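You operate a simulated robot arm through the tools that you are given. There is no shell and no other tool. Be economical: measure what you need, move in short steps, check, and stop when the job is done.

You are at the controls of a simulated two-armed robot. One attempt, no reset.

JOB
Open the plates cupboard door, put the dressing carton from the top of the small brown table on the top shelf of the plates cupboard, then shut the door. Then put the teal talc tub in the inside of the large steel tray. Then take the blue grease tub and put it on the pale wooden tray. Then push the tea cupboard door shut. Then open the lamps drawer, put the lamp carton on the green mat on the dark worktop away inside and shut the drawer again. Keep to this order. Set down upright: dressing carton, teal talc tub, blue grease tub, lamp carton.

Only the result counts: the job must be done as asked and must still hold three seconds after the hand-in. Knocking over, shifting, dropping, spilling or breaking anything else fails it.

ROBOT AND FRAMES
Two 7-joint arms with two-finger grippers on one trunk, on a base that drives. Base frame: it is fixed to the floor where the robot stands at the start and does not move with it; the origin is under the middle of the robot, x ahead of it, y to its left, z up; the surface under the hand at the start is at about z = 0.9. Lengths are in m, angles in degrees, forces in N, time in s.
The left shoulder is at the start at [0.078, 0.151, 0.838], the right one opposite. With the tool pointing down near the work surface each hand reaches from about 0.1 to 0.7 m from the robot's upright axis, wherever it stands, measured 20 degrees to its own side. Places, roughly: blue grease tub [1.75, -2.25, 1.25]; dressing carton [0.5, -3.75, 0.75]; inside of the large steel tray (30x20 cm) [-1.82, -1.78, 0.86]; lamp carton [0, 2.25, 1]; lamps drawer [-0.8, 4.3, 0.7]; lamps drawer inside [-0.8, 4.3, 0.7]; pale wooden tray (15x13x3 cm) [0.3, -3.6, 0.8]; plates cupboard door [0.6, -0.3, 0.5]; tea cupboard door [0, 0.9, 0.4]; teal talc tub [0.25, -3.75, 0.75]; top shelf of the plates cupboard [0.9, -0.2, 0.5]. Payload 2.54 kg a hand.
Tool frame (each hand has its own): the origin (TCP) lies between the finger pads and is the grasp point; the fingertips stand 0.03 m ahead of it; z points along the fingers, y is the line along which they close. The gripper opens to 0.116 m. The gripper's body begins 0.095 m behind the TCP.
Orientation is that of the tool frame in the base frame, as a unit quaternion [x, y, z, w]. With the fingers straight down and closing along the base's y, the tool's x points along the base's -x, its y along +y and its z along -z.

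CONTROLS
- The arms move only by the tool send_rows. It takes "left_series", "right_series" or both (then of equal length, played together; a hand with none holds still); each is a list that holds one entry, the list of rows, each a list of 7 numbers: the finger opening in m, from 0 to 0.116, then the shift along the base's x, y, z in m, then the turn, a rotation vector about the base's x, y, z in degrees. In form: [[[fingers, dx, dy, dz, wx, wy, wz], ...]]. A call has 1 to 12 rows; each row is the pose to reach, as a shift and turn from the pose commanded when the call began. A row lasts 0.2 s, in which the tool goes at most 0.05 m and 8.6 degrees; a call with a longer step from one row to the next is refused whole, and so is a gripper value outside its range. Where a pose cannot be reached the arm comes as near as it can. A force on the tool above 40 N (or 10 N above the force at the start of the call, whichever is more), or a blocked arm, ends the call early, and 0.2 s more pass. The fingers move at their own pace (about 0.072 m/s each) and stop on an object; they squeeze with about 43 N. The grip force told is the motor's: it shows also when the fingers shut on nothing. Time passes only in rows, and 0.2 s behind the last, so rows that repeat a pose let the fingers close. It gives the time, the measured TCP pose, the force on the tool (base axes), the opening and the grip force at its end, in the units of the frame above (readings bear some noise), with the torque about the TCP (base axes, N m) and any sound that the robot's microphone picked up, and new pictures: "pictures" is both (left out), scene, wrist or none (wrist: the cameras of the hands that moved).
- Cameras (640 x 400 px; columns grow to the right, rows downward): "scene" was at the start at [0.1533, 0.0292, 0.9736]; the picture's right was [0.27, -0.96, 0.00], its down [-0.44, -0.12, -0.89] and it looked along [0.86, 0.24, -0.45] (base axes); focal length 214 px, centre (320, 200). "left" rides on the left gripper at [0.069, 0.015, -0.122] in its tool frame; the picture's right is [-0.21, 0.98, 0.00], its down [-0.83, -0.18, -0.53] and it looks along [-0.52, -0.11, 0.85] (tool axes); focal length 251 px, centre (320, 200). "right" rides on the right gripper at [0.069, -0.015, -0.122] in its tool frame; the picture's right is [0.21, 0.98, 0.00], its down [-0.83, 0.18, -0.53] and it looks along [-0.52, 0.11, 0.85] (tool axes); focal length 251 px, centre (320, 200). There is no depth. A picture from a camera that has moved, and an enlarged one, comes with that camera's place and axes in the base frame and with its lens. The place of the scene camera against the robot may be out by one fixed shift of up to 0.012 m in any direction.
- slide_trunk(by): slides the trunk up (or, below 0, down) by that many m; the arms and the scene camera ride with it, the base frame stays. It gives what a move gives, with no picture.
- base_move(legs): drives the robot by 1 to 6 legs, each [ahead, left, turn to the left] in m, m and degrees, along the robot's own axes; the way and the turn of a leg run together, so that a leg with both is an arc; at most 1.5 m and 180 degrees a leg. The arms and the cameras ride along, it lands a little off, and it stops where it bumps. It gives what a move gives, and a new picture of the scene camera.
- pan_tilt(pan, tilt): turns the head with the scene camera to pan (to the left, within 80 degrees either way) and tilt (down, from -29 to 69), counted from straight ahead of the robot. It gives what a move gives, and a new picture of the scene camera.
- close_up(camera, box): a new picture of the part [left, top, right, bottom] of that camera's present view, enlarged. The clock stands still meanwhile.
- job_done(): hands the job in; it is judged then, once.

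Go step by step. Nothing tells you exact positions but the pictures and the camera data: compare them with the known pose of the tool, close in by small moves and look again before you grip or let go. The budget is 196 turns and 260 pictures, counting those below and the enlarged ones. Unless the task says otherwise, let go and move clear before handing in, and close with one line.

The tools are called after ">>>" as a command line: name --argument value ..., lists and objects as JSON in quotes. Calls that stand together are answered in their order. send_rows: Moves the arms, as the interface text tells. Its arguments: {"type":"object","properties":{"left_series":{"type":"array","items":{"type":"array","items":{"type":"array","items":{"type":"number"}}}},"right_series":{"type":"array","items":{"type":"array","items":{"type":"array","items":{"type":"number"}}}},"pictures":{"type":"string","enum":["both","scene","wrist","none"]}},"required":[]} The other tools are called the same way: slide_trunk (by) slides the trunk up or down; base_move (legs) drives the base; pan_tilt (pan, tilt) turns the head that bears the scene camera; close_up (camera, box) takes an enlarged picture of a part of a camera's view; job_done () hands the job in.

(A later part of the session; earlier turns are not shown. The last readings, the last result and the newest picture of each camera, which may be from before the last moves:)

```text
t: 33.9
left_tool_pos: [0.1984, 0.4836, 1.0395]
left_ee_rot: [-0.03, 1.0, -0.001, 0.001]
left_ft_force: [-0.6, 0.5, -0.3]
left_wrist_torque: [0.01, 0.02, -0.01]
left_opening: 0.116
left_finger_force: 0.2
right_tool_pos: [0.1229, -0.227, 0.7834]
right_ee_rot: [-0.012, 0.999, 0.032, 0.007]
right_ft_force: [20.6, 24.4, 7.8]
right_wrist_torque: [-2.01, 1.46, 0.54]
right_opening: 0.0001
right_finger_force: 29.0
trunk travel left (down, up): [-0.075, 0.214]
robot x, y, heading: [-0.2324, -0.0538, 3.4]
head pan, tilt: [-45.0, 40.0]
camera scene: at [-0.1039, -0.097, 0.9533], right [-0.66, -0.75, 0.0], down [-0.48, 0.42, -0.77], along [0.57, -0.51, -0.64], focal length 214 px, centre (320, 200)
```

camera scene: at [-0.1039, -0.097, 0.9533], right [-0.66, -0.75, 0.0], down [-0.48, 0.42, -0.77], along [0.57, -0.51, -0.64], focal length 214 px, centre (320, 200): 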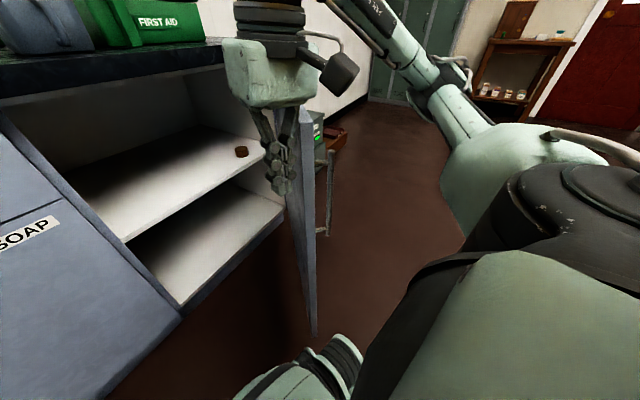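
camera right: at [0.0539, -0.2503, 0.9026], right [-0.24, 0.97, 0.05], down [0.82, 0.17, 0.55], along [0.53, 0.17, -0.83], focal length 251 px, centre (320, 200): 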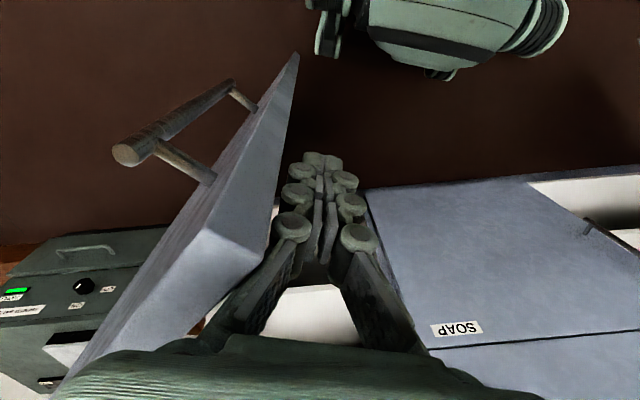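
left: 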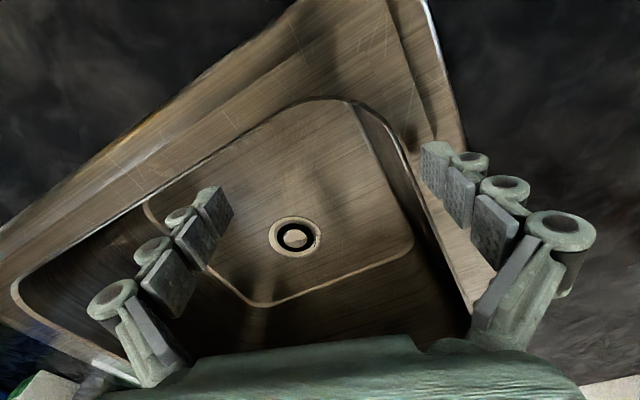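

The door seems to bump against the robot's own base. I lift the hand over the door, back the base away, then finish the push.

>>> send_rows --right_series '[[[0, 0.01, 0.015, 0.03, 0, 0, 0], [0, 0.01, 0.015, 0.07, 0, 0, 0], [0, 0.01, 0.015, 0.11, 0, 0, 0], [0, 0.01, 0.015, 0.14, 0, 0, 0]]]' --pictures "none"

>>> base_move --legs '[[-0.2, 0.0, 0]]'

```text
t: 34.9
left_tool_pos: [0.1974, 0.4809, 1.0415]
left_ee_rot: [-0.031, 1.0, 0.001, 0.002]
left_ft_force: [1.0, 0.1, 0.6]
left_wrist_torque: [-0.01, 0.0, 0.0]
left_opening: 0.116
left_finger_force: 0.0
right_tool_pos: [0.1314, -0.2146, 0.9247]
right_ee_rot: [-0.012, 0.999, 0.032, 0.006]
right_ft_force: [0.1, 0.7, 0.1]
right_wrist_torque: [-0.03, 0.05, 0.04]
right_opening: 0.0001
right_finger_force: 28.3
trunk travel left (down, up): [-0.075, 0.214]
robot x, y, heading: [-0.2324, -0.0501, 3.6]
head pan, tilt: [-45.0, 40.0]
```

```text
t: 36.5
left_tool_pos: [0.003, 0.466, 1.0407]
left_ee_rot: [-0.028, 1.0, 0.0, 0.002]
left_ft_force: [0.1, 0.3, 0.6]
left_wrist_torque: [0.02, 0.01, 0.01]
left_opening: 0.1161
left_finger_force: 0.1
right_tool_pos: [-0.0672, -0.2275, 0.9234]
right_ee_rot: [-0.009, 0.999, 0.032, 0.006]
right_ft_force: [0.8, 0.5, 0.6]
right_wrist_torque: [0.03, -0.03, 0.01]
right_opening: 0.0
right_finger_force: 28.8
trunk travel left (down, up): [-0.075, 0.214]
robot x, y, heading: [-0.4297, -0.0638, 3.1]
head pan, tilt: [-45.0, 40.0]
camera scene: at [-0.3024, -0.1109, 0.9533], right [-0.67, -0.75, 0.0], down [-0.48, 0.43, -0.77], along [0.57, -0.51, -0.64], focal length 214 px, centre (320, 200)
```

scene: 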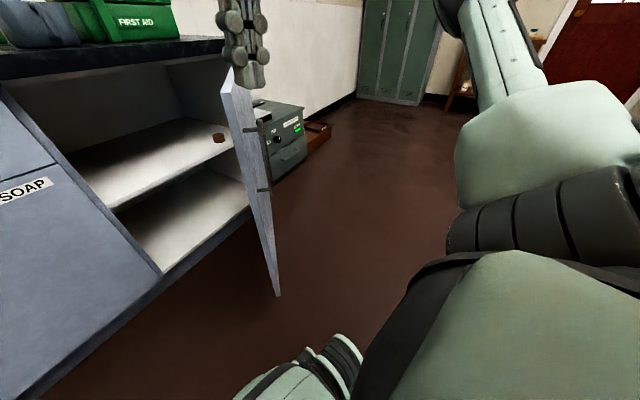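

Now there's room. I return the hand to the inner side and push the door to about 95°.

>>> send_rows --right_series '[[[0, 0.045, 0.01, 0.005, 0, 0, 0], [0, 0.09, 0.02, 0.005, 0, 0, 0], [0, 0.135, 0.03, 0.005, 0, 0, 0], [0, 0.18, 0.035, 0.005, 0, 0, 0], [0, 0.217, 0.035, 0.005, 0, 0, 0], [0, 0.217, 0.035, -0.03, 0, 0, 0], [0, 0.217, 0.035, -0.07, 0, 0, 0], [0, 0.217, 0.035, -0.11, 0, 0, 0], [0, 0.217, 0.035, -0.14, 0, 0, 0]]]' --pictures "scene"

>>> send_rows --right_series '[[[0, -0.009, -0.018, 0, 0, 0, 0], [0, -0.018, -0.036, 0, 0, 0, 0], [0, -0.026, -0.055, 0, 0, 0, 0], [0, -0.034, -0.074, 0, 0, 0, 0], [0, -0.041, -0.093, 0, 0, 0, 0], [0, -0.047, -0.112, 0, 0, 0, 0], [0, -0.053, -0.132, 0, 0, 0, 0], [0, -0.058, -0.152, 0, 0, 0, 0], [0, -0.062, -0.172, 0, 0, 0, 0], [0, -0.065, -0.192, 0, 0, 0, 0], [0, -0.067, -0.212, 0, 0, 0, 0], [0, -0.067, -0.232, 0, 0, 0, 0]]]' --pictures "scene"

```text
t: 38.5
left_tool_pos: [0.0032, 0.468, 1.0407]
left_ee_rot: [-0.028, 1.0, 0.001, 0.001]
left_ft_force: [0.7, 0.1, 0.1]
left_wrist_torque: [0.0, 0.0, -0.01]
left_opening: 0.116
left_finger_force: 0.1
right_tool_pos: [0.148, -0.194, 0.7826]
right_ee_rot: [-0.009, 0.999, 0.032, 0.008]
right_ft_force: [0.7, -0.1, 0.8]
right_wrist_torque: [0.03, -0.02, -0.04]
right_opening: 0.0
right_finger_force: 28.4
trunk travel left (down, up): [-0.075, 0.214]
robot x, y, heading: [-0.4299, -0.0631, 3.2]
head pan, tilt: [-45.0, 40.0]
camera scene: at [-0.3022, -0.1109, 0.9533], right [-0.67, -0.75, 0.0], down [-0.48, 0.43, -0.77], along [0.57, -0.51, -0.64], focal length 214 px, centre (320, 200)
```

scene: 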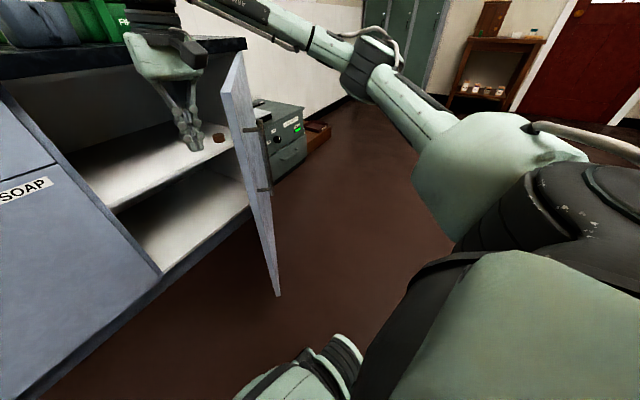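

```text
t: 41.1
left_tool_pos: [0.0042, 0.467, 1.0409]
left_ee_rot: [-0.028, 1.0, 0.001, 0.002]
left_ft_force: [-0.4, 0.3, 0.0]
left_wrist_torque: [0.0, 0.02, -0.04]
left_opening: 0.1162
left_finger_force: 0.0
right_tool_pos: [0.0815, -0.425, 0.7821]
right_ee_rot: [-0.01, 0.999, 0.032, 0.007]
right_ft_force: [-0.9, -1.5, -0.3]
right_wrist_torque: [0.0, -0.02, 0.02]
right_opening: 0.0001
right_finger_force: 28.8
trunk travel left (down, up): [-0.075, 0.214]
robot x, y, heading: [-0.4282, -0.0618, 3.4]
head pan, tilt: [-45.0, 40.0]
camera scene: at [-0.3023, -0.1109, 0.9533], right [-0.67, -0.75, 0.0], down [-0.48, 0.43, -0.77], along [0.57, -0.51, -0.64], focal length 214 px, centre (320, 200)
```

scene: 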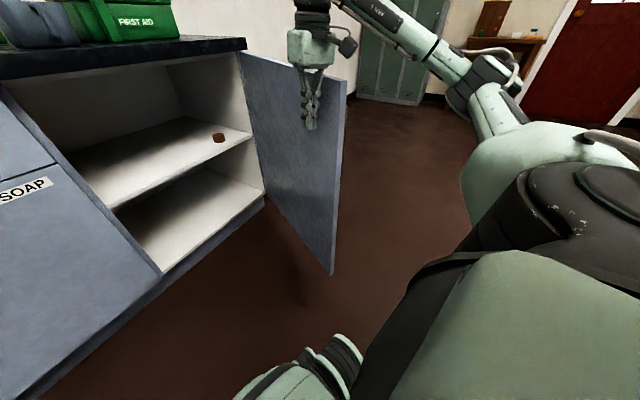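

The door is wide open. The geometry shows the cabinet is turned by about 13° (hinge near [0.6,-0.5]) and the top shelf is at z≈0.53, with a brown knob at about [0.7,-0.39]. I lift the hand and drive to the small table.

>>> send_rows --right_series '[[[0, 0, 0.0, 0.04, 0, 0, 0], [0, 0.0, 0.01, 0.08, 0, 0, 0], [0.03, 0, 0.02, 0.12, 0, 0, 0], [0.07, 0, 0.04, 0.16, 0, 0, 0], [0.116, -0.01, 0.06, 0.2, 0, 0, 0]]]' --pictures "none"

>>> base_move --legs '[[0, 0, -93], [1.5, 0, 0]]'

>>> pan_tilt --pan 0 --tilt 20

```text
t: 42.3
left_tool_pos: [0.0027, 0.4678, 1.0399]
left_ee_rot: [-0.028, 1.0, 0.001, 0.001]
left_ft_force: [-0.5, 0.1, -0.2]
left_wrist_torque: [-0.05, 0.0, 0.01]
left_opening: 0.1157
left_finger_force: 0.1
right_tool_pos: [0.0727, -0.3657, 0.9854]
right_ee_rot: [-0.01, 0.999, 0.031, 0.006]
right_ft_force: [0.4, -0.4, -0.4]
right_wrist_torque: [-0.04, 0.01, 0.02]
right_opening: 0.0956
right_finger_force: 0.2
trunk travel left (down, up): [-0.075, 0.214]
robot x, y, heading: [-0.4283, -0.064, 3.5]
head pan, tilt: [-45.0, 40.0]
```

```text
t: 53.8
left_tool_pos: [0.0897, -2.0273, 1.0414]
left_ee_rot: [0.706, 0.708, 0.0, 0.002]
left_ft_force: [0.6, 0.0, -0.1]
left_wrist_torque: [0.0, 0.02, 0.05]
left_opening: 0.1159
left_finger_force: 0.1
right_tool_pos: [-0.7441, -2.0512, 0.9843]
right_ee_rot: [0.718, 0.695, 0.017, 0.027]
right_ft_force: [-0.3, 0.4, -0.9]
right_wrist_torque: [-0.01, -0.03, 0.01]
right_opening: 0.1162
right_finger_force: 0.1
trunk travel left (down, up): [-0.075, 0.214]
robot x, y, heading: [-0.4161, -1.5626, -89.8]
head pan, tilt: [-45.0, 40.0]
camera scene: at [-0.4787, -1.6892, 0.9533], right [-0.71, 0.71, 0.0], down [0.45, 0.46, -0.77], along [-0.54, -0.54, -0.64], focal length 214 px, centre (320, 200)
```

scene: 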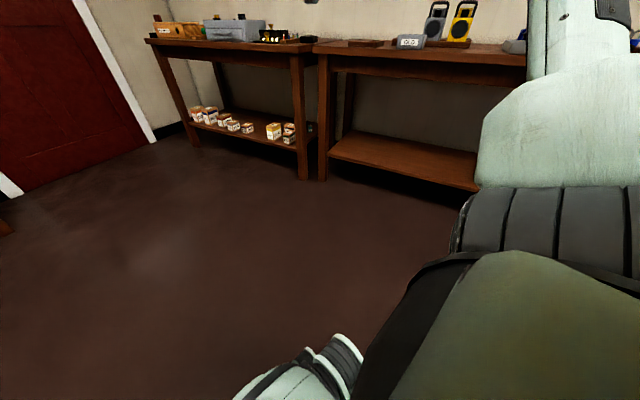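

```text
t: 54.9
left_tool_pos: [0.09, -2.0271, 1.0402]
left_ee_rot: [0.706, 0.708, -0.001, 0.002]
left_ft_force: [0.2, -0.9, -0.2]
left_wrist_torque: [-0.03, 0.0, -0.01]
left_opening: 0.1161
left_finger_force: 0.1
right_tool_pos: [-0.7453, -2.0514, 0.9832]
right_ee_rot: [0.718, 0.695, 0.016, 0.028]
right_ft_force: [0.4, 0.4, -0.7]
right_wrist_torque: [0.01, 0.0, -0.03]
right_opening: 0.1161
right_finger_force: 0.0
trunk travel left (down, up): [-0.075, 0.214]
robot x, y, heading: [-0.4171, -1.5675, -89.9]
head pan, tilt: [0.0, 20.0]
camera scene: at [-0.4186, -1.7221, 0.9847], right [-1.0, 0.0, 0.0], down [0.0, 0.34, -0.94], along [0.0, -0.94, -0.34], focal length 214 px, centre (320, 200)
```

scene: 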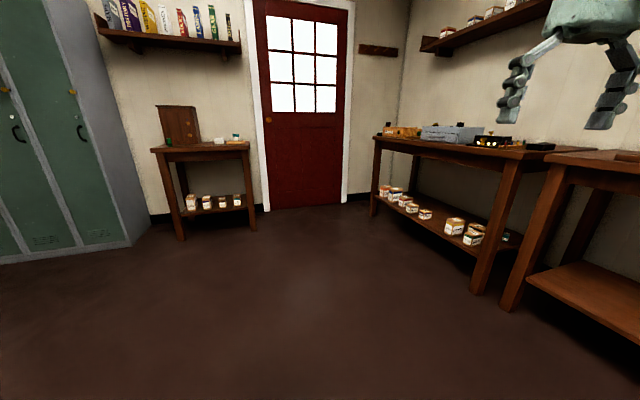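

The room is rotated by about 13° relative to my frame. I drive to about 0.8 m short of the small table and square up to it.

>>> base_move --legs '[[0, 0, 13.3], [0.65, 0.2, 0], [0.65, 0.2, 0]]'

>>> pan_tilt --pan 0 --tilt 25

>>> close_up --camera "scene" --box '[200, 100, 440, 250]'

```text
t: 62.8
left_tool_pos: [0.8713, -3.0709, 1.0407]
left_ee_rot: [0.619, 0.785, 0.0, 0.002]
left_ft_force: [0.0, -0.2, 0.3]
left_wrist_torque: [0.01, 0.01, 0.0]
left_opening: 0.1162
left_finger_force: 0.0
right_tool_pos: [0.0631, -3.2881, 0.984]
right_ee_rot: [0.632, 0.774, 0.02, 0.025]
right_ft_force: [0.5, -0.1, -1.1]
right_wrist_torque: [0.0, 0.03, 0.01]
right_opening: 0.1158
right_finger_force: 0.2
trunk travel left (down, up): [-0.075, 0.214]
robot x, y, heading: [0.271, -2.7397, -76.2]
head pan, tilt: [0.0, 20.0]
camera scene: at [0.3059, -2.8917, 0.9847], right [-0.97, -0.23, 0.0], down [-0.08, 0.33, -0.94], along [0.22, -0.91, -0.34], focal length 214 px, centre (320, 200)
```

scene: 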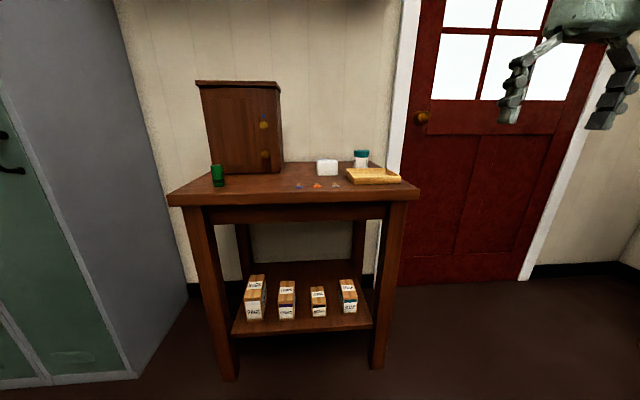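

```text
t: 63.5
left_tool_pos: [0.8699, -3.0714, 1.0412]
left_ee_rot: [0.619, 0.786, 0.0, 0.002]
left_ft_force: [-0.8, -0.1, -0.3]
left_wrist_torque: [0.01, 0.01, 0.02]
left_opening: 0.1159
left_finger_force: 0.0
right_tool_pos: [0.0649, -3.2894, 0.9834]
right_ee_rot: [0.633, 0.774, 0.021, 0.026]
right_ft_force: [0.2, -0.6, 0.0]
right_wrist_torque: [-0.02, 0.05, 0.0]
right_opening: 0.1161
right_finger_force: 0.0
trunk travel left (down, up): [-0.075, 0.214]
robot x, y, heading: [0.2685, -2.7382, -76.2]
head pan, tilt: [0.0, 25.0]
camera scene: at [0.3057, -2.8907, 0.9767], right [-0.97, -0.23, 0.0], down [-0.1, 0.41, -0.91], along [0.21, -0.88, -0.42], focal length 214 px, centre (320, 200)
```

scene: 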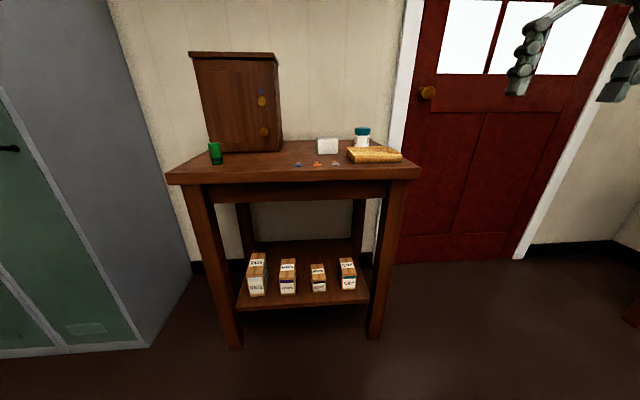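

```text
2.67 times, centred on (320, 175) of scene
camera zoom: at [0.3057, -2.8907, 0.9767], right [-0.97, -0.23, 0.0], down [-0.1, 0.41, -0.91], along [0.21, -0.88, -0.42], focal length 572 px, centre (320, 267)
```

zoom: 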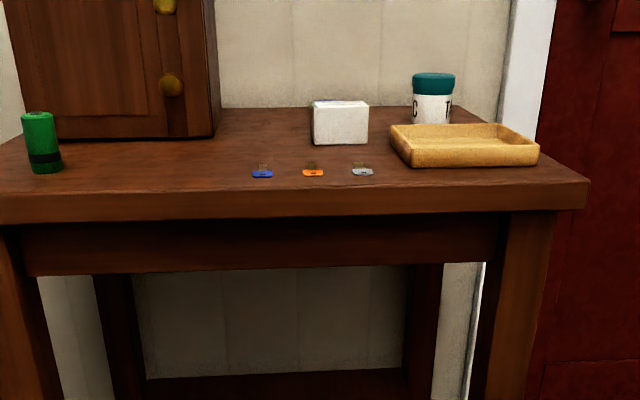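

The dressing carton is the white box at about [0.47,-3.72] on the table (top ≈0.78), with the talc tub and tray to its right. I drive 0.35 m closer and tilt the right hand to 45° for a grasp that also suits the shelf.

>>> base_move --legs '[[0.35, 0, -0.4]]'

>>> pan_tilt --pan 0 --tilt 35

```text
t: 65.7
left_tool_pos: [0.9478, -3.4158, 1.0419]
left_ee_rot: [0.622, 0.783, 0.0, 0.003]
left_ft_force: [0.0, 0.4, 0.2]
left_wrist_torque: [0.03, -0.04, 0.01]
left_opening: 0.116
left_finger_force: 0.0
right_tool_pos: [0.1396, -3.6264, 0.9839]
right_ee_rot: [0.635, 0.772, 0.019, 0.026]
right_ft_force: [-0.1, -0.5, -0.2]
right_wrist_torque: [-0.01, 0.03, 0.05]
right_opening: 0.1158
right_finger_force: 0.1
trunk travel left (down, up): [-0.075, 0.214]
robot x, y, heading: [0.3518, -3.0789, -77.0]
head pan, tilt: [0.0, 25.0]
camera scene: at [0.3847, -3.2302, 0.9766], right [-0.97, -0.23, 0.0], down [-0.1, 0.41, -0.91], along [0.21, -0.88, -0.42], focal length 214 px, centre (320, 200)
```

scene: 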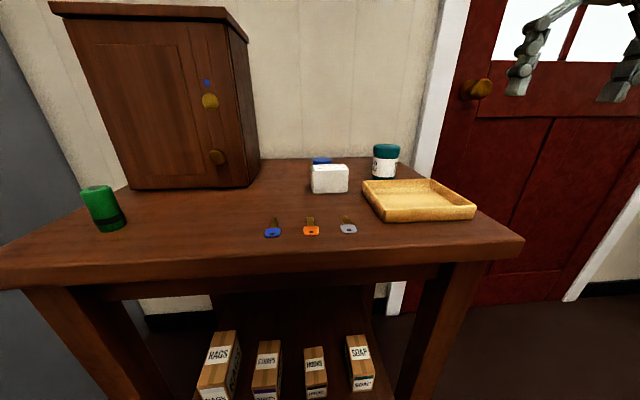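

```text
t: 66.5
left_tool_pos: [0.9481, -3.4162, 1.0409]
left_ee_rot: [0.622, 0.783, -0.001, 0.002]
left_ft_force: [0.2, -0.7, -0.7]
left_wrist_torque: [0.01, 0.01, 0.01]
left_opening: 0.1161
left_finger_force: 0.0
right_tool_pos: [0.1405, -3.6265, 0.9841]
right_ee_rot: [0.635, 0.772, 0.02, 0.026]
right_ft_force: [-0.9, 0.1, -0.4]
right_wrist_torque: [0.05, 0.04, -0.01]
right_opening: 0.116
right_finger_force: 0.0
trunk travel left (down, up): [-0.075, 0.214]
robot x, y, heading: [0.3497, -3.0822, -77.2]
head pan, tilt: [0.0, 35.0]
camera scene: at [0.3838, -3.2262, 0.9609], right [-0.97, -0.23, 0.0], down [-0.13, 0.56, -0.82], along [0.19, -0.8, -0.57], focal length 214 px, centre (320, 200)
```

scene: 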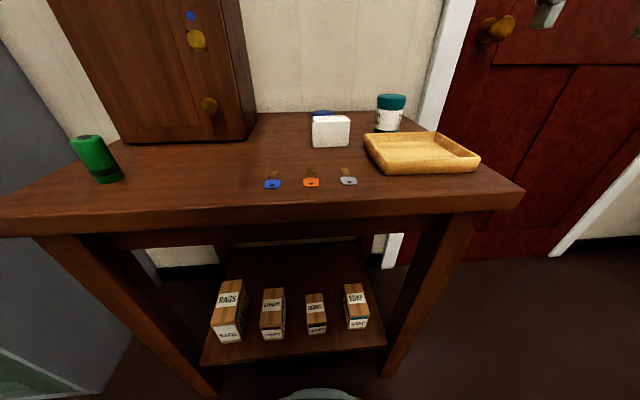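

The carton triangulates to about [0.46,-3.645], bottom z≈0.80, roughly 8 cm wide. I bring the right hand above and in front of it, then tilt 45°.

>>> send_rows --right_series '[[[0.116, 0.043, 0.01, 0, 0, 0.6, 0.4], [0.116, 0.086, 0.02, 0, 0, 1.2, 0.8], [0.116, 0.129, 0.03, 0, 0, 1.8, 1.2], [0.116, 0.172, 0.04, 0, 0, 2.4, 1.6], [0.116, 0.215, 0.05, 0, 0, 3.0, 2.0], [0.116, 0.258, 0.06, 0, 0, 3.6, 2.3], [0.116, 0.3, 0.07, 0, 0, 3.8, 2.3]]]' --pictures "none"

>>> send_rows --right_series '[[[0.116, 0, 0, -0.01, -7.8, -1.8, 0], [0.116, 0, 0, -0.02, -15.6, -3.6, 0], [0.116, 0, 0, -0.03, -23.4, -5.4, 0], [0.116, 0, 0, -0.04, -31.2, -7.2, 0], [0.116, 0, 0, -0.05, -39, -9, 0], [0.116, 0, 0, -0.06, -43.8, -10.2, 0]]]' --pictures "both"

```text
t: 68.0
left_tool_pos: [0.9481, -3.4151, 1.0417]
left_ee_rot: [0.622, 0.783, -0.001, 0.002]
left_ft_force: [0.1, -0.1, -0.1]
left_wrist_torque: [-0.01, -0.02, -0.02]
left_opening: 0.1157
left_finger_force: 0.0
right_tool_pos: [0.4373, -3.5569, 0.9833]
right_ee_rot: [0.62, 0.784, -0.001, 0.0]
right_ft_force: [0.6, -0.3, -0.6]
right_wrist_torque: [0.0, -0.03, -0.01]
right_opening: 0.1157
right_finger_force: 0.2
trunk travel left (down, up): [-0.075, 0.214]
robot x, y, heading: [0.3526, -3.0787, -76.9]
head pan, tilt: [0.0, 35.0]
```

```text
t: 69.5
left_tool_pos: [0.9483, -3.416, 1.0405]
left_ee_rot: [0.622, 0.783, 0.0, 0.002]
left_ft_force: [0.1, -0.5, -0.7]
left_wrist_torque: [0.02, -0.01, 0.02]
left_opening: 0.1161
left_finger_force: 0.1
right_tool_pos: [0.44, -3.5566, 0.9232]
right_ee_rot: [0.573, 0.724, -0.239, 0.3]
right_ft_force: [0.2, 0.1, -0.1]
right_wrist_torque: [0.02, -0.02, 0.0]
right_opening: 0.1162
right_finger_force: 0.2
trunk travel left (down, up): [-0.075, 0.214]
robot x, y, heading: [0.3536, -3.0771, -77.1]
head pan, tilt: [0.0, 35.0]
camera scene: at [0.3838, -3.2262, 0.9609], right [-0.97, -0.23, 0.0], down [-0.13, 0.56, -0.82], along [0.19, -0.8, -0.57], focal length 214 px, centre (320, 200)
camera right: at [0.3939, -3.4273, 0.9604], right [0.92, 0.37, -0.15], down [0.23, -0.16, 0.96], along [0.33, -0.92, -0.23], focal length 251 px, centre (320, 200)
```

scene: 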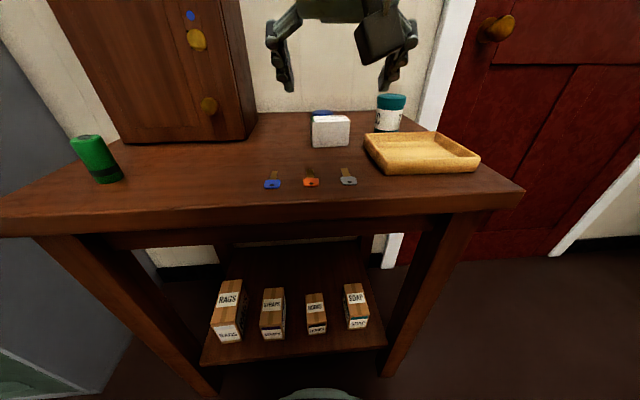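
right: 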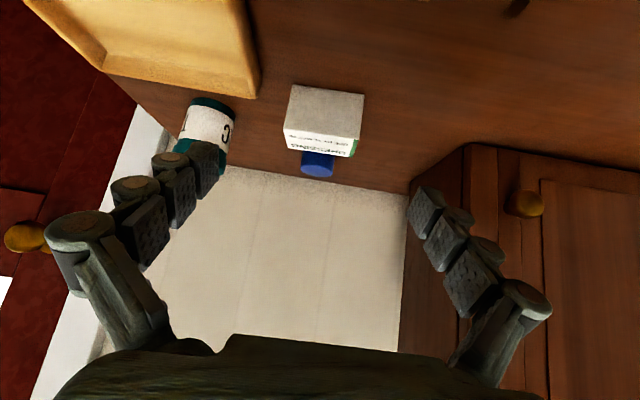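

Carton refined: center ≈ [0.463,-3.652,0.823], about 7 cm wide, yawed roughly 6° more than the hand. I descend around it along the tool axis and check.

>>> send_rows --right_series '[[[0.116, 0.004, -0.018, -0.018, 0, 0, 3], [0.116, 0.009, -0.036, -0.036, 0, 0, 6], [0.116, 0.014, -0.054, -0.054, 0, 0, 6], [0.116, 0.018, -0.07, -0.07, 0, 0, 6]]]' --pictures "both"

```text
t: 70.5
left_tool_pos: [0.9476, -3.4153, 1.041]
left_ee_rot: [0.621, 0.784, 0.0, 0.002]
left_ft_force: [-0.9, -0.2, -0.3]
left_wrist_torque: [0.0, 0.02, 0.0]
left_opening: 0.1158
left_finger_force: 0.1
right_tool_pos: [0.4577, -3.6263, 0.853]
right_ee_rot: [0.534, 0.754, -0.222, 0.311]
right_ft_force: [0.0, -0.2, -0.2]
right_wrist_torque: [0.02, -0.01, 0.03]
right_opening: 0.1158
right_finger_force: 0.0
trunk travel left (down, up): [-0.075, 0.214]
robot x, y, heading: [0.3506, -3.0809, -76.9]
head pan, tilt: [0.0, 35.0]
camera scene: at [0.3838, -3.2262, 0.9609], right [-0.97, -0.23, 0.0], down [-0.13, 0.56, -0.82], along [0.19, -0.8, -0.57], focal length 214 px, centre (320, 200)
camera right: at [0.3984, -3.502, 0.8905], right [0.87, 0.46, -0.16], down [0.24, -0.13, 0.96], along [0.42, -0.88, -0.23], focal length 251 px, centre (320, 200)
```

scene: 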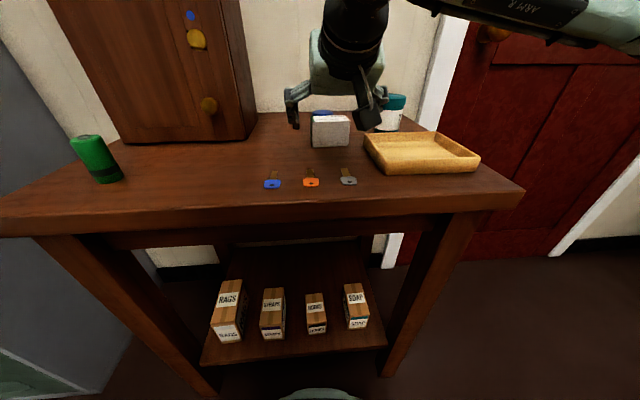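
right: 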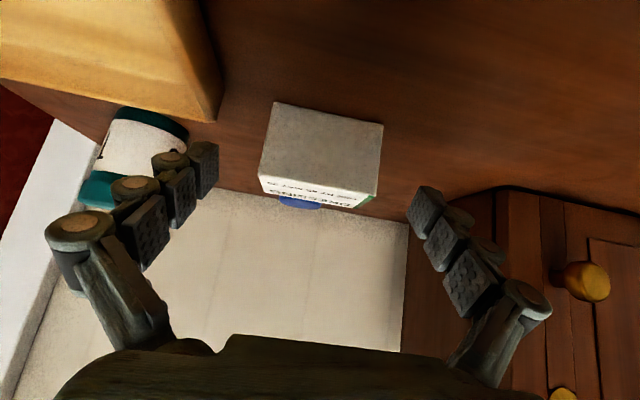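

The view is centred and aligned. I move the last 2 cm and close.

>>> send_rows --right_series '[[[0.116, 0.003, -0.009, -0.006, 0, 0, 3], [0.116, 0.006, -0.018, -0.013, 0, 0, 3], [0.09, 0.006, -0.018, -0.013, 0, 0, 3], [0.05, 0.006, -0.018, -0.013, 0, 0, 3], [0.03, 0.006, -0.018, -0.013, 0, 0, 3], [0.03, 0.006, -0.018, -0.013, 0, 0, 3]]]' --pictures "both"

```text
t: 71.8
left_tool_pos: [0.9481, -3.4156, 1.0413]
left_ee_rot: [0.622, 0.783, 0.0, 0.002]
left_ft_force: [0.2, -0.7, -0.2]
left_wrist_torque: [-0.04, 0.02, 0.03]
left_opening: 0.1161
left_finger_force: 0.1
right_tool_pos: [0.4621, -3.645, 0.8402]
right_ee_rot: [0.515, 0.767, -0.215, 0.316]
right_ft_force: [0.0, -0.7, 0.0]
right_wrist_torque: [0.01, 0.0, 0.01]
right_opening: 0.0708
right_finger_force: 42.7
trunk travel left (down, up): [-0.075, 0.214]
robot x, y, heading: [0.352, -3.0781, -76.8]
head pan, tilt: [0.0, 35.0]
camera scene: at [0.3838, -3.2262, 0.9609], right [-0.97, -0.23, 0.0], down [-0.13, 0.56, -0.82], along [0.19, -0.8, -0.57], focal length 214 px, centre (320, 200)
camera right: at [0.3977, -3.5237, 0.8778], right [0.85, 0.51, -0.16], down [0.25, -0.12, 0.96], along [0.47, -0.85, -0.23], focal length 251 px, centre (320, 200)
```

scene: 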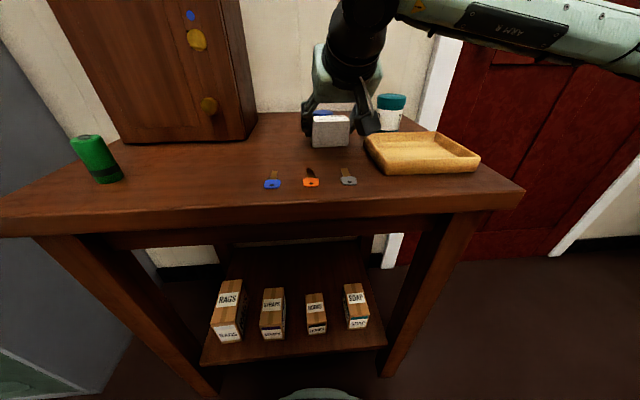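
right: 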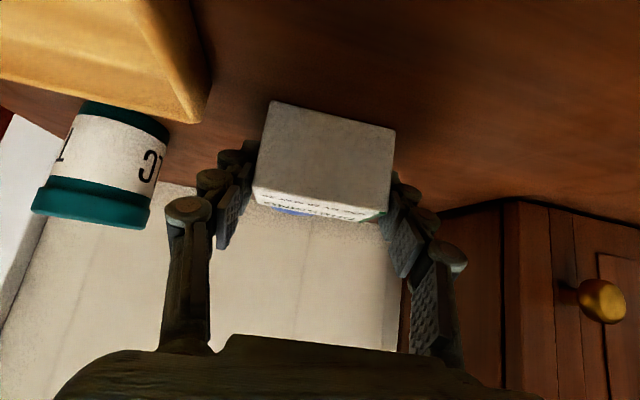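

Gripped at 0.071 m. I lift straight up.

>>> send_rows --right_series '[[[0.03, 0, 0, 0.02, 0, 0, 0], [0.03, 0, 0, 0.05, 0, 0, 0], [0.03, 0, 0, 0.09, 0, 0, 0], [0.03, -0.01, 0.03, 0.12, 0, 0, 0], [0.03, -0.02, 0.07, 0.13, 0, 0, 0]]]' --pictures "both"

```text
t: 73.0
left_tool_pos: [0.9483, -3.4153, 1.0417]
left_ee_rot: [0.622, 0.783, 0.001, 0.002]
left_ft_force: [-0.2, -0.5, 0.4]
left_wrist_torque: [0.02, -0.02, -0.01]
left_opening: 0.116
left_finger_force: 0.1
right_tool_pos: [0.4431, -3.5738, 0.9732]
right_ee_rot: [0.515, 0.767, -0.216, 0.317]
right_ft_force: [0.7, 0.5, -0.7]
right_wrist_torque: [0.04, 0.02, -0.03]
right_opening: 0.0707
right_finger_force: 42.9
trunk travel left (down, up): [-0.075, 0.214]
robot x, y, heading: [0.352, -3.0812, -76.7]
head pan, tilt: [0.0, 35.0]
camera scene: at [0.3838, -3.2261, 0.9609], right [-0.97, -0.23, 0.0], down [-0.13, 0.56, -0.82], along [0.19, -0.8, -0.57], focal length 214 px, centre (320, 200)
camera right: at [0.3784, -3.453, 1.0098], right [0.85, 0.51, -0.16], down [0.25, -0.12, 0.96], along [0.47, -0.85, -0.23], focal length 251 px, centre (320, 200)
```

scene: 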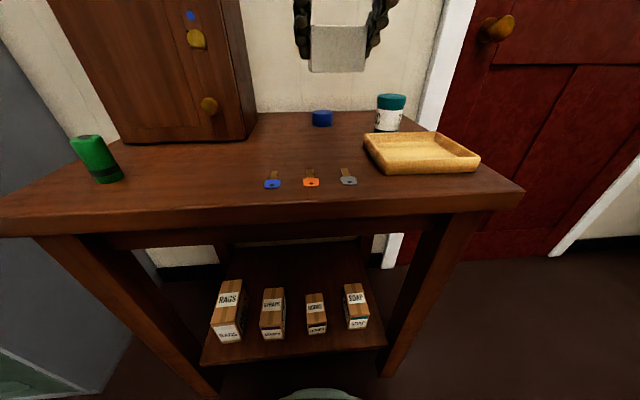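
right: 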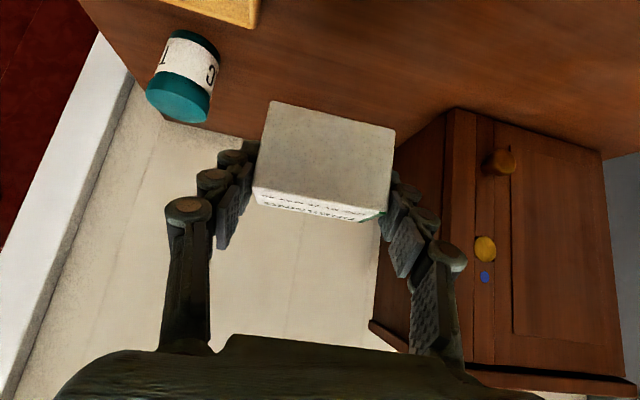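

The carton is held. I drive back by a wide path around the open door, ending in front of the cupboard facing it.

>>> base_move --legs '[[-0.5, 0, 0], [0, 0, 180], [1.5, 0.2, 0], [0.95, 0, 0], [0, 0, -90]]'

>>> pan_tilt --pan -15 --tilt 35

```text
refused: leg 3 is longer than a leg can be; nothing moved
```

```text
t: 73.8
left_tool_pos: [0.9483, -3.4143, 1.041]
left_ee_rot: [0.622, 0.783, 0.0, 0.002]
left_ft_force: [0.6, 0.1, 0.0]
left_wrist_torque: [0.04, -0.03, 0.01]
left_opening: 0.1161
left_finger_force: 0.1
right_tool_pos: [0.4423, -3.5745, 0.9721]
right_ee_rot: [0.515, 0.767, -0.215, 0.317]
right_ft_force: [-0.6, -0.1, -0.7]
right_wrist_torque: [0.01, 0.0, 0.02]
right_opening: 0.0706
right_finger_force: 43.4
trunk travel left (down, up): [-0.075, 0.214]
robot x, y, heading: [0.3518, -3.0806, -77.0]
head pan, tilt: [-15.0, 35.0]
camera scene: at [0.361, -3.2284, 0.9608], right [-1.0, 0.03, 0.0], down [0.02, 0.57, -0.82], along [-0.03, -0.82, -0.57], focal length 214 px, centre (320, 200)
```

scene: 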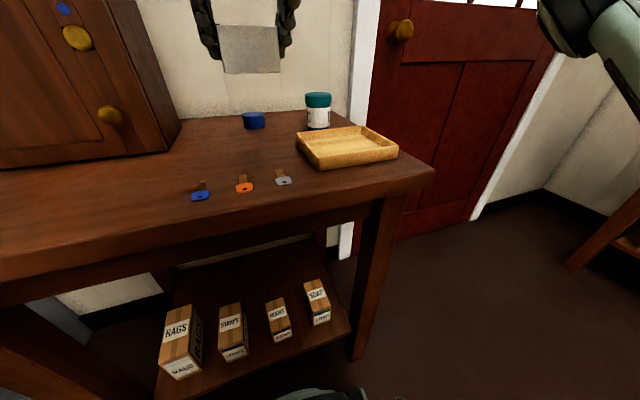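

>>> base_move --legs '[[-0.5, 0, 0], [0, 0, 180], [1.4, 0.2, 0], [1.05, 0, 0], [0, 0, -90]]'

>>> pan_tilt --pan -15 --tilt 33

```text
t: 99.6
left_tool_pos: [-0.0885, 0.3258, 1.0399]
left_ee_rot: [-0.102, 0.995, 0.001, 0.001]
left_ft_force: [0.3, -0.2, -0.6]
left_wrist_torque: [-0.03, -0.01, 0.0]
left_opening: 0.1161
left_finger_force: 0.0
right_tool_pos: [0.0577, -0.1839, 0.9718]
right_ee_rot: [-0.168, 0.909, 0.067, 0.377]
right_ft_force: [0.2, 0.1, -0.3]
right_wrist_torque: [-0.03, 0.0, 0.0]
right_opening: 0.0707
right_finger_force: 42.7
trunk travel left (down, up): [-0.075, 0.214]
robot x, y, heading: [-0.4428, -0.2643, 11.6]
head pan, tilt: [-15.0, 35.0]
camera scene: at [-0.288, -0.2503, 0.9608], right [-0.06, -1.0, 0.0], down [-0.57, 0.03, -0.82], along [0.82, -0.05, -0.57], focal length 214 px, centre (320, 200)
```

scene: 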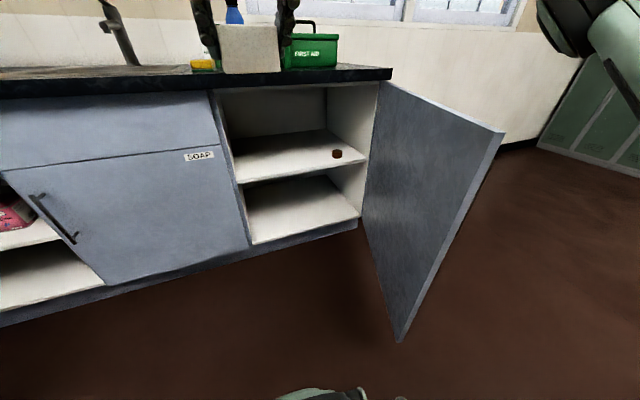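

```text
t: 100.3
left_tool_pos: [-0.0892, 0.325, 1.0405]
left_ee_rot: [-0.102, 0.995, 0.001, 0.002]
left_ft_force: [-0.2, 0.4, -0.4]
left_wrist_torque: [-0.03, -0.02, 0.04]
left_opening: 0.116
left_finger_force: 0.0
right_tool_pos: [0.0578, -0.1842, 0.9733]
right_ee_rot: [-0.167, 0.909, 0.068, 0.376]
right_ft_force: [0.6, -0.3, -0.4]
right_wrist_torque: [0.03, -0.01, -0.02]
right_opening: 0.0703
right_finger_force: 43.1
trunk travel left (down, up): [-0.075, 0.214]
robot x, y, heading: [-0.4394, -0.2611, 11.7]
head pan, tilt: [-15.0, 33.0]
camera scene: at [-0.287, -0.2503, 0.9639], right [-0.06, -1.0, 0.0], down [-0.54, 0.03, -0.84], along [0.84, -0.05, -0.54], focal length 214 px, centre (320, 200)
```

scene: 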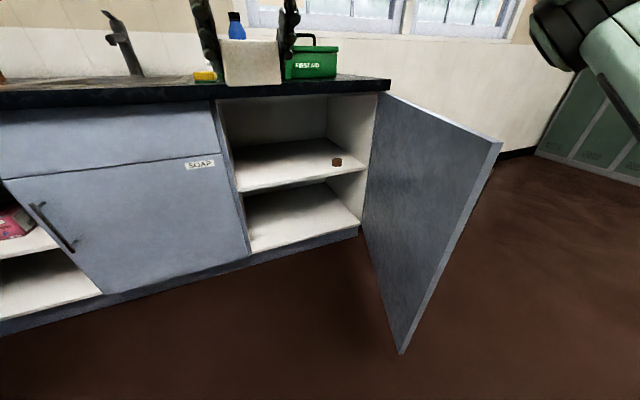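

The shelf front edge is around z 0.50–0.55. I lower the carton to mid-opening height, square it, then drive ahead 0.3 m and look closer.

>>> send_rows --right_series '[[[0.03, 0, 0, -0.045, 0, 0, -2], [0.03, 0, 0, -0.09, 0, 0, -4], [0.03, 0, 0, -0.135, 0, 0, -6], [0.03, 0, 0, -0.18, 0, 0, -7], [0.03, 0, 0, -0.225, 0, 0, -7], [0.03, 0, 0, -0.265, 0, 0, -7]]]' --pictures "none"

>>> base_move --legs '[[0.3, 0.0, 1.7]]'

>>> close_up --camera "right" --box '[0, 0, 640, 400]'

```text
t: 101.7
left_tool_pos: [-0.0941, 0.3312, 1.0429]
left_ee_rot: [-0.103, 0.995, -0.003, 0.004]
left_ft_force: [0.0, -1.0, 0.6]
left_wrist_torque: [0.02, 0.02, 0.03]
left_opening: 0.1159
left_finger_force: 0.0
right_tool_pos: [0.0569, -0.1758, 0.7216]
right_ee_rot: [-0.115, 0.911, 0.042, 0.393]
right_ft_force: [1.1, 0.8, -1.1]
right_wrist_torque: [0.0, -0.01, -0.02]
right_opening: 0.0703
right_finger_force: 43.2
trunk travel left (down, up): [-0.075, 0.214]
robot x, y, heading: [-0.4405, -0.2639, 11.8]
head pan, tilt: [-15.0, 33.0]
```

```text
t: 103.7
left_tool_pos: [0.1858, 0.398, 1.0407]
left_ee_rot: [-0.115, 0.993, 0.001, 0.002]
left_ft_force: [-0.5, -0.3, 0.1]
left_wrist_torque: [0.0, -0.05, -0.02]
left_opening: 0.1162
left_finger_force: 0.0
right_tool_pos: [0.3465, -0.1056, 0.7065]
right_ee_rot: [-0.124, 0.916, 0.049, 0.379]
right_ft_force: [0.2, -0.1, -0.4]
right_wrist_torque: [0.02, -0.01, 0.02]
right_opening: 0.0706
right_finger_force: 43.0
trunk travel left (down, up): [-0.075, 0.214]
robot x, y, heading: [-0.1473, -0.1961, 13.1]
head pan, tilt: [-15.0, 33.0]
camera scene: at [0.0033, -0.1822, 0.9638], right [-0.03, -1.0, 0.0], down [-0.54, 0.02, -0.84], along [0.84, -0.03, -0.54], focal length 214 px, centre (320, 200)
```

scene: 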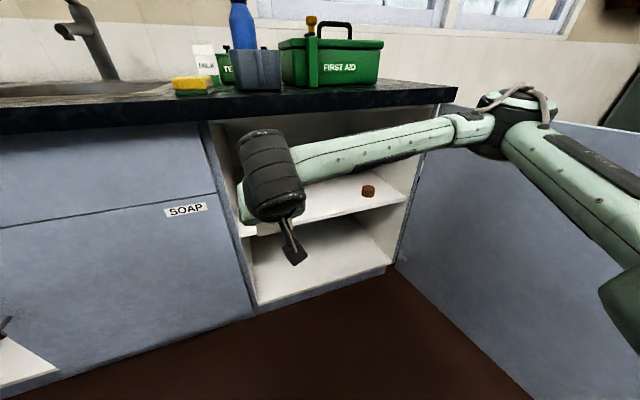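

```text
1.00 times, centred on (320, 200) of right (not enlarged: the box is as wide or as high as the picture)
camera zoom: at [0.2201, -0.1544, 0.7442], right [-0.4, 0.9, -0.16], down [0.15, 0.23, 0.96], along [0.9, 0.36, -0.23], focal length 251 px, centre (320, 200)
```

zoom: 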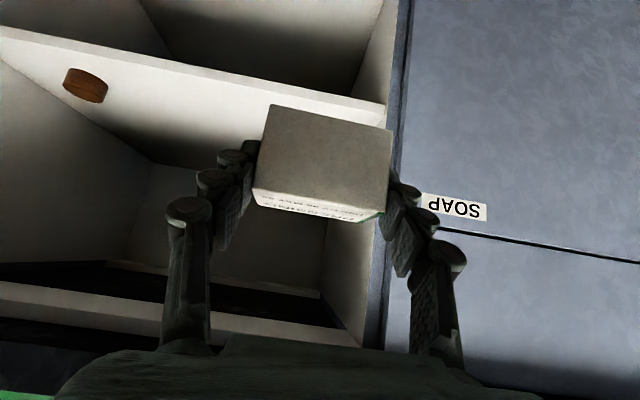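

From the wrist view the shelf top is at z≈0.53–0.55. I lower outside to leave about 3 cm clearance, then move in to 10 cm depth.

>>> send_rows --right_series '[[[0.03, 0, 0, -0.04, 0, 0, 0], [0.03, 0, -0.004, -0.08, 0, 0, 0], [0.03, 0.045, -0.006, -0.08, 0, 0, 0], [0.03, 0.09, -0.008, -0.08, 0, 0, 0], [0.03, 0.135, -0.01, -0.08, 0, 0, 0], [0.03, 0.18, -0.011, -0.08, 0, 0, 0]]]' --pictures "both"

```text
t: 105.1
left_tool_pos: [0.1859, 0.3974, 1.041]
left_ee_rot: [-0.115, 0.993, 0.001, 0.002]
left_ft_force: [-1.3, 0.0, -0.3]
left_wrist_torque: [-0.01, 0.0, 0.01]
left_opening: 0.116
left_finger_force: 0.1
right_tool_pos: [0.5271, -0.1164, 0.6294]
right_ee_rot: [-0.124, 0.916, 0.049, 0.378]
right_ft_force: [-0.3, 0.2, -0.9]
right_wrist_torque: [-0.01, 0.0, 0.01]
right_opening: 0.0704
right_finger_force: 42.7
trunk travel left (down, up): [-0.075, 0.214]
robot x, y, heading: [-0.1445, -0.2013, 13.3]
head pan, tilt: [-15.0, 33.0]
camera scene: at [0.0033, -0.1822, 0.9639], right [-0.03, -1.0, 0.0], down [-0.54, 0.02, -0.84], along [0.84, -0.03, -0.54], focal length 214 px, centre (320, 200)
camera right: at [0.4013, -0.1666, 0.6662], right [-0.4, 0.9, -0.16], down [0.15, 0.23, 0.96], along [0.9, 0.37, -0.23], focal length 251 px, centre (320, 200)
```

scene: 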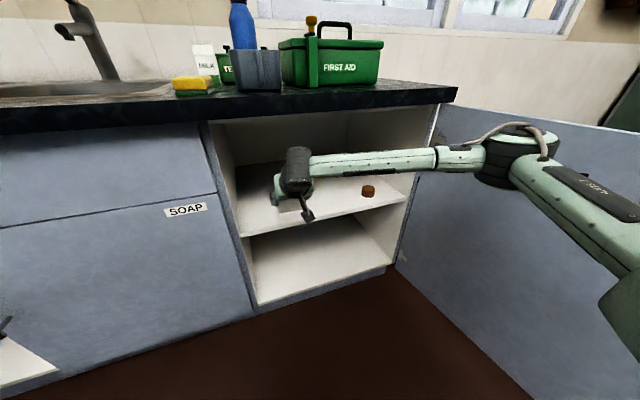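
right: 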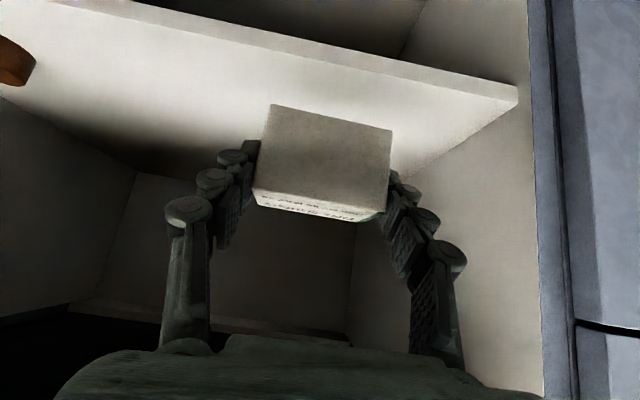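

The shelf's front edge is recessed (near x≈0.56 here) and at z≈0.50–0.53. I move in another 12 cm.

>>> send_rows --right_series '[[[0.03, 0.04, -0.011, -0.01, 0, 0, 0], [0.03, 0.08, -0.022, -0.02, 0, 0, 0], [0.03, 0.121, -0.033, -0.02, 0, 0, 0]]]' --pictures "both"

```text
t: 105.9
left_tool_pos: [0.1859, 0.3978, 1.0402]
left_ee_rot: [-0.115, 0.993, 0.0, 0.001]
left_ft_force: [0.2, 0.0, 0.1]
left_wrist_torque: [-0.01, -0.02, -0.01]
left_opening: 0.1162
left_finger_force: 0.1
right_tool_pos: [0.6483, -0.1468, 0.6097]
right_ee_rot: [-0.125, 0.915, 0.049, 0.38]
right_ft_force: [-0.9, 0.4, 0.4]
right_wrist_torque: [0.0, -0.01, 0.02]
right_opening: 0.0706
right_finger_force: 42.9
trunk travel left (down, up): [-0.075, 0.214]
robot x, y, heading: [-0.1483, -0.1974, 13.3]
head pan, tilt: [-15.0, 33.0]
camera scene: at [0.0033, -0.1822, 0.9639], right [-0.03, -1.0, 0.0], down [-0.54, 0.02, -0.84], along [0.84, -0.03, -0.54], focal length 214 px, centre (320, 200)
camera right: at [0.5215, -0.1976, 0.6462], right [-0.4, 0.9, -0.16], down [0.15, 0.23, 0.96], along [0.9, 0.37, -0.23], focal length 251 px, centre (320, 200)
```

scene: 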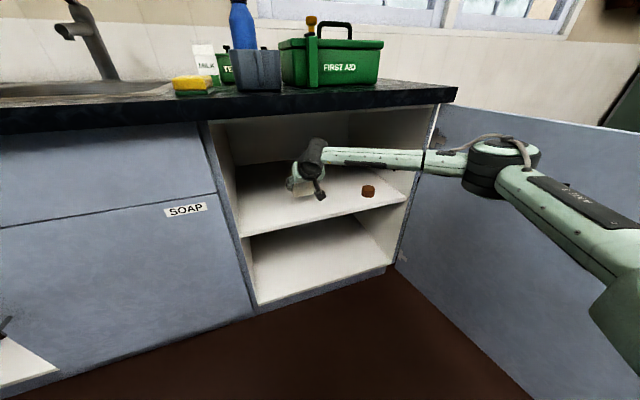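
right: 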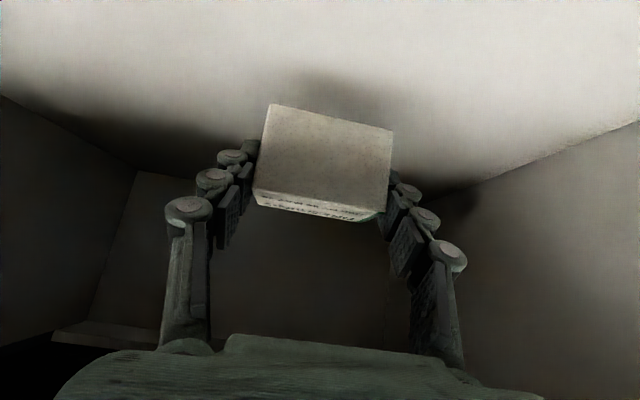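

>>> send_rows --right_series '[[[0.03, 0, 0, -0.015, 0, 0, 0], [0.03, 0, 0, -0.027, 0, 0, 0], [0.03, 0, 0, -0.035, 0, 0, 0]]]' --pictures "wrist"

```text
t: 106.7
left_tool_pos: [0.1861, 0.3978, 1.0411]
left_ee_rot: [-0.115, 0.993, 0.002, 0.002]
left_ft_force: [-0.3, 1.1, 0.5]
left_wrist_torque: [0.01, -0.01, -0.02]
left_opening: 0.1161
left_finger_force: 0.1
right_tool_pos: [0.6472, -0.1491, 0.5742]
right_ee_rot: [-0.124, 0.916, 0.049, 0.379]
right_ft_force: [1.0, 0.3, -0.3]
right_wrist_torque: [-0.03, 0.01, 0.0]
right_opening: 0.0705
right_finger_force: 42.5
trunk travel left (down, up): [-0.075, 0.214]
robot x, y, heading: [-0.1504, -0.1995, 13.2]
head pan, tilt: [-15.0, 33.0]
camera right: at [0.5215, -0.198, 0.6102], right [-0.4, 0.9, -0.16], down [0.15, 0.23, 0.96], along [0.9, 0.36, -0.23], focal length 251 px, centre (320, 200)
```

right: 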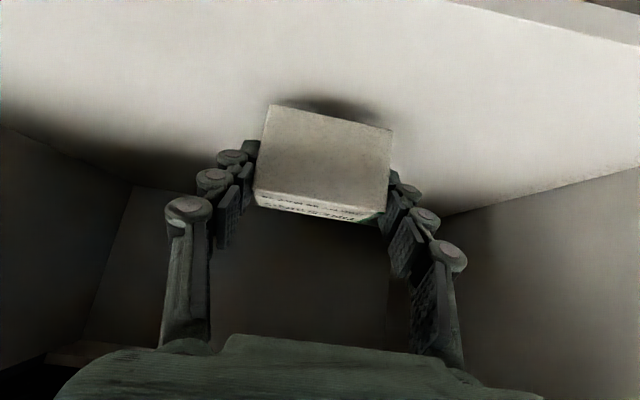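

>>> send_rows --right_series '[[[0.03, 0, 0, -0.004, 0, 0, 0], [0.03, 0, 0, -0.008, 0, 0, 0], [0.03, 0, 0, -0.012, 0, 0, 0]]]' --pictures "wrist"

```text
t: 107.5
left_tool_pos: [0.1859, 0.3973, 1.0411]
left_ee_rot: [-0.115, 0.993, 0.001, 0.002]
left_ft_force: [0.2, -0.4, 1.0]
left_wrist_torque: [-0.03, 0.0, -0.02]
left_opening: 0.1157
left_finger_force: 0.0
right_tool_pos: [0.6496, -0.1489, 0.5601]
right_ee_rot: [-0.124, 0.916, 0.049, 0.379]
right_ft_force: [0.1, -0.3, -0.5]
right_wrist_torque: [0.0, 0.03, 0.03]
right_opening: 0.0706
right_finger_force: 42.8
trunk travel left (down, up): [-0.075, 0.214]
robot x, y, heading: [-0.1485, -0.2003, 13.1]
head pan, tilt: [-15.0, 33.0]
camera right: at [0.5216, -0.1982, 0.5974], right [-0.4, 0.9, -0.16], down [0.15, 0.23, 0.96], along [0.9, 0.36, -0.23], focal length 251 px, centre (320, 200)
```

right: 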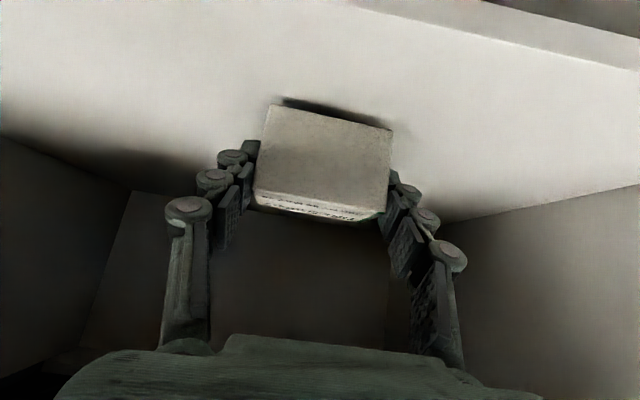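

>>> send_rows --right_series '[[[0.03, 0, 0, -0.003, 0, 0, 0], [0.03, 0, 0, -0.006, 0, 0, 0], [0.03, 0, 0, -0.009, 0, 0, 0]]]' --pictures "wrist"

```text
t: 108.3
left_tool_pos: [0.1866, 0.3982, 1.0405]
left_ee_rot: [-0.115, 0.993, 0.002, 0.002]
left_ft_force: [0.4, 0.6, 0.0]
left_wrist_torque: [-0.02, -0.01, -0.02]
left_opening: 0.116
left_finger_force: 0.1
right_tool_pos: [0.6466, -0.1489, 0.5508]
right_ee_rot: [-0.123, 0.916, 0.049, 0.38]
right_ft_force: [-0.8, 0.2, -0.9]
right_wrist_torque: [0.02, 0.02, 0.02]
right_opening: 0.0705
right_finger_force: 42.7
trunk travel left (down, up): [-0.075, 0.214]
robot x, y, heading: [-0.1489, -0.1997, 13.2]
head pan, tilt: [-15.0, 33.0]
camera right: at [0.5209, -0.1985, 0.5881], right [-0.4, 0.9, -0.16], down [0.15, 0.23, 0.96], along [0.9, 0.36, -0.23], focal length 251 px, centre (320, 200)
```

right: 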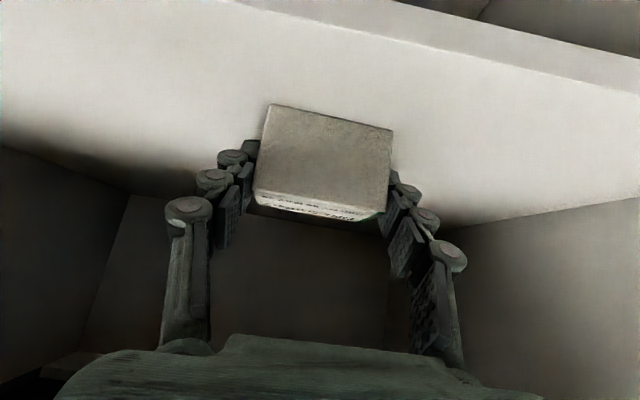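

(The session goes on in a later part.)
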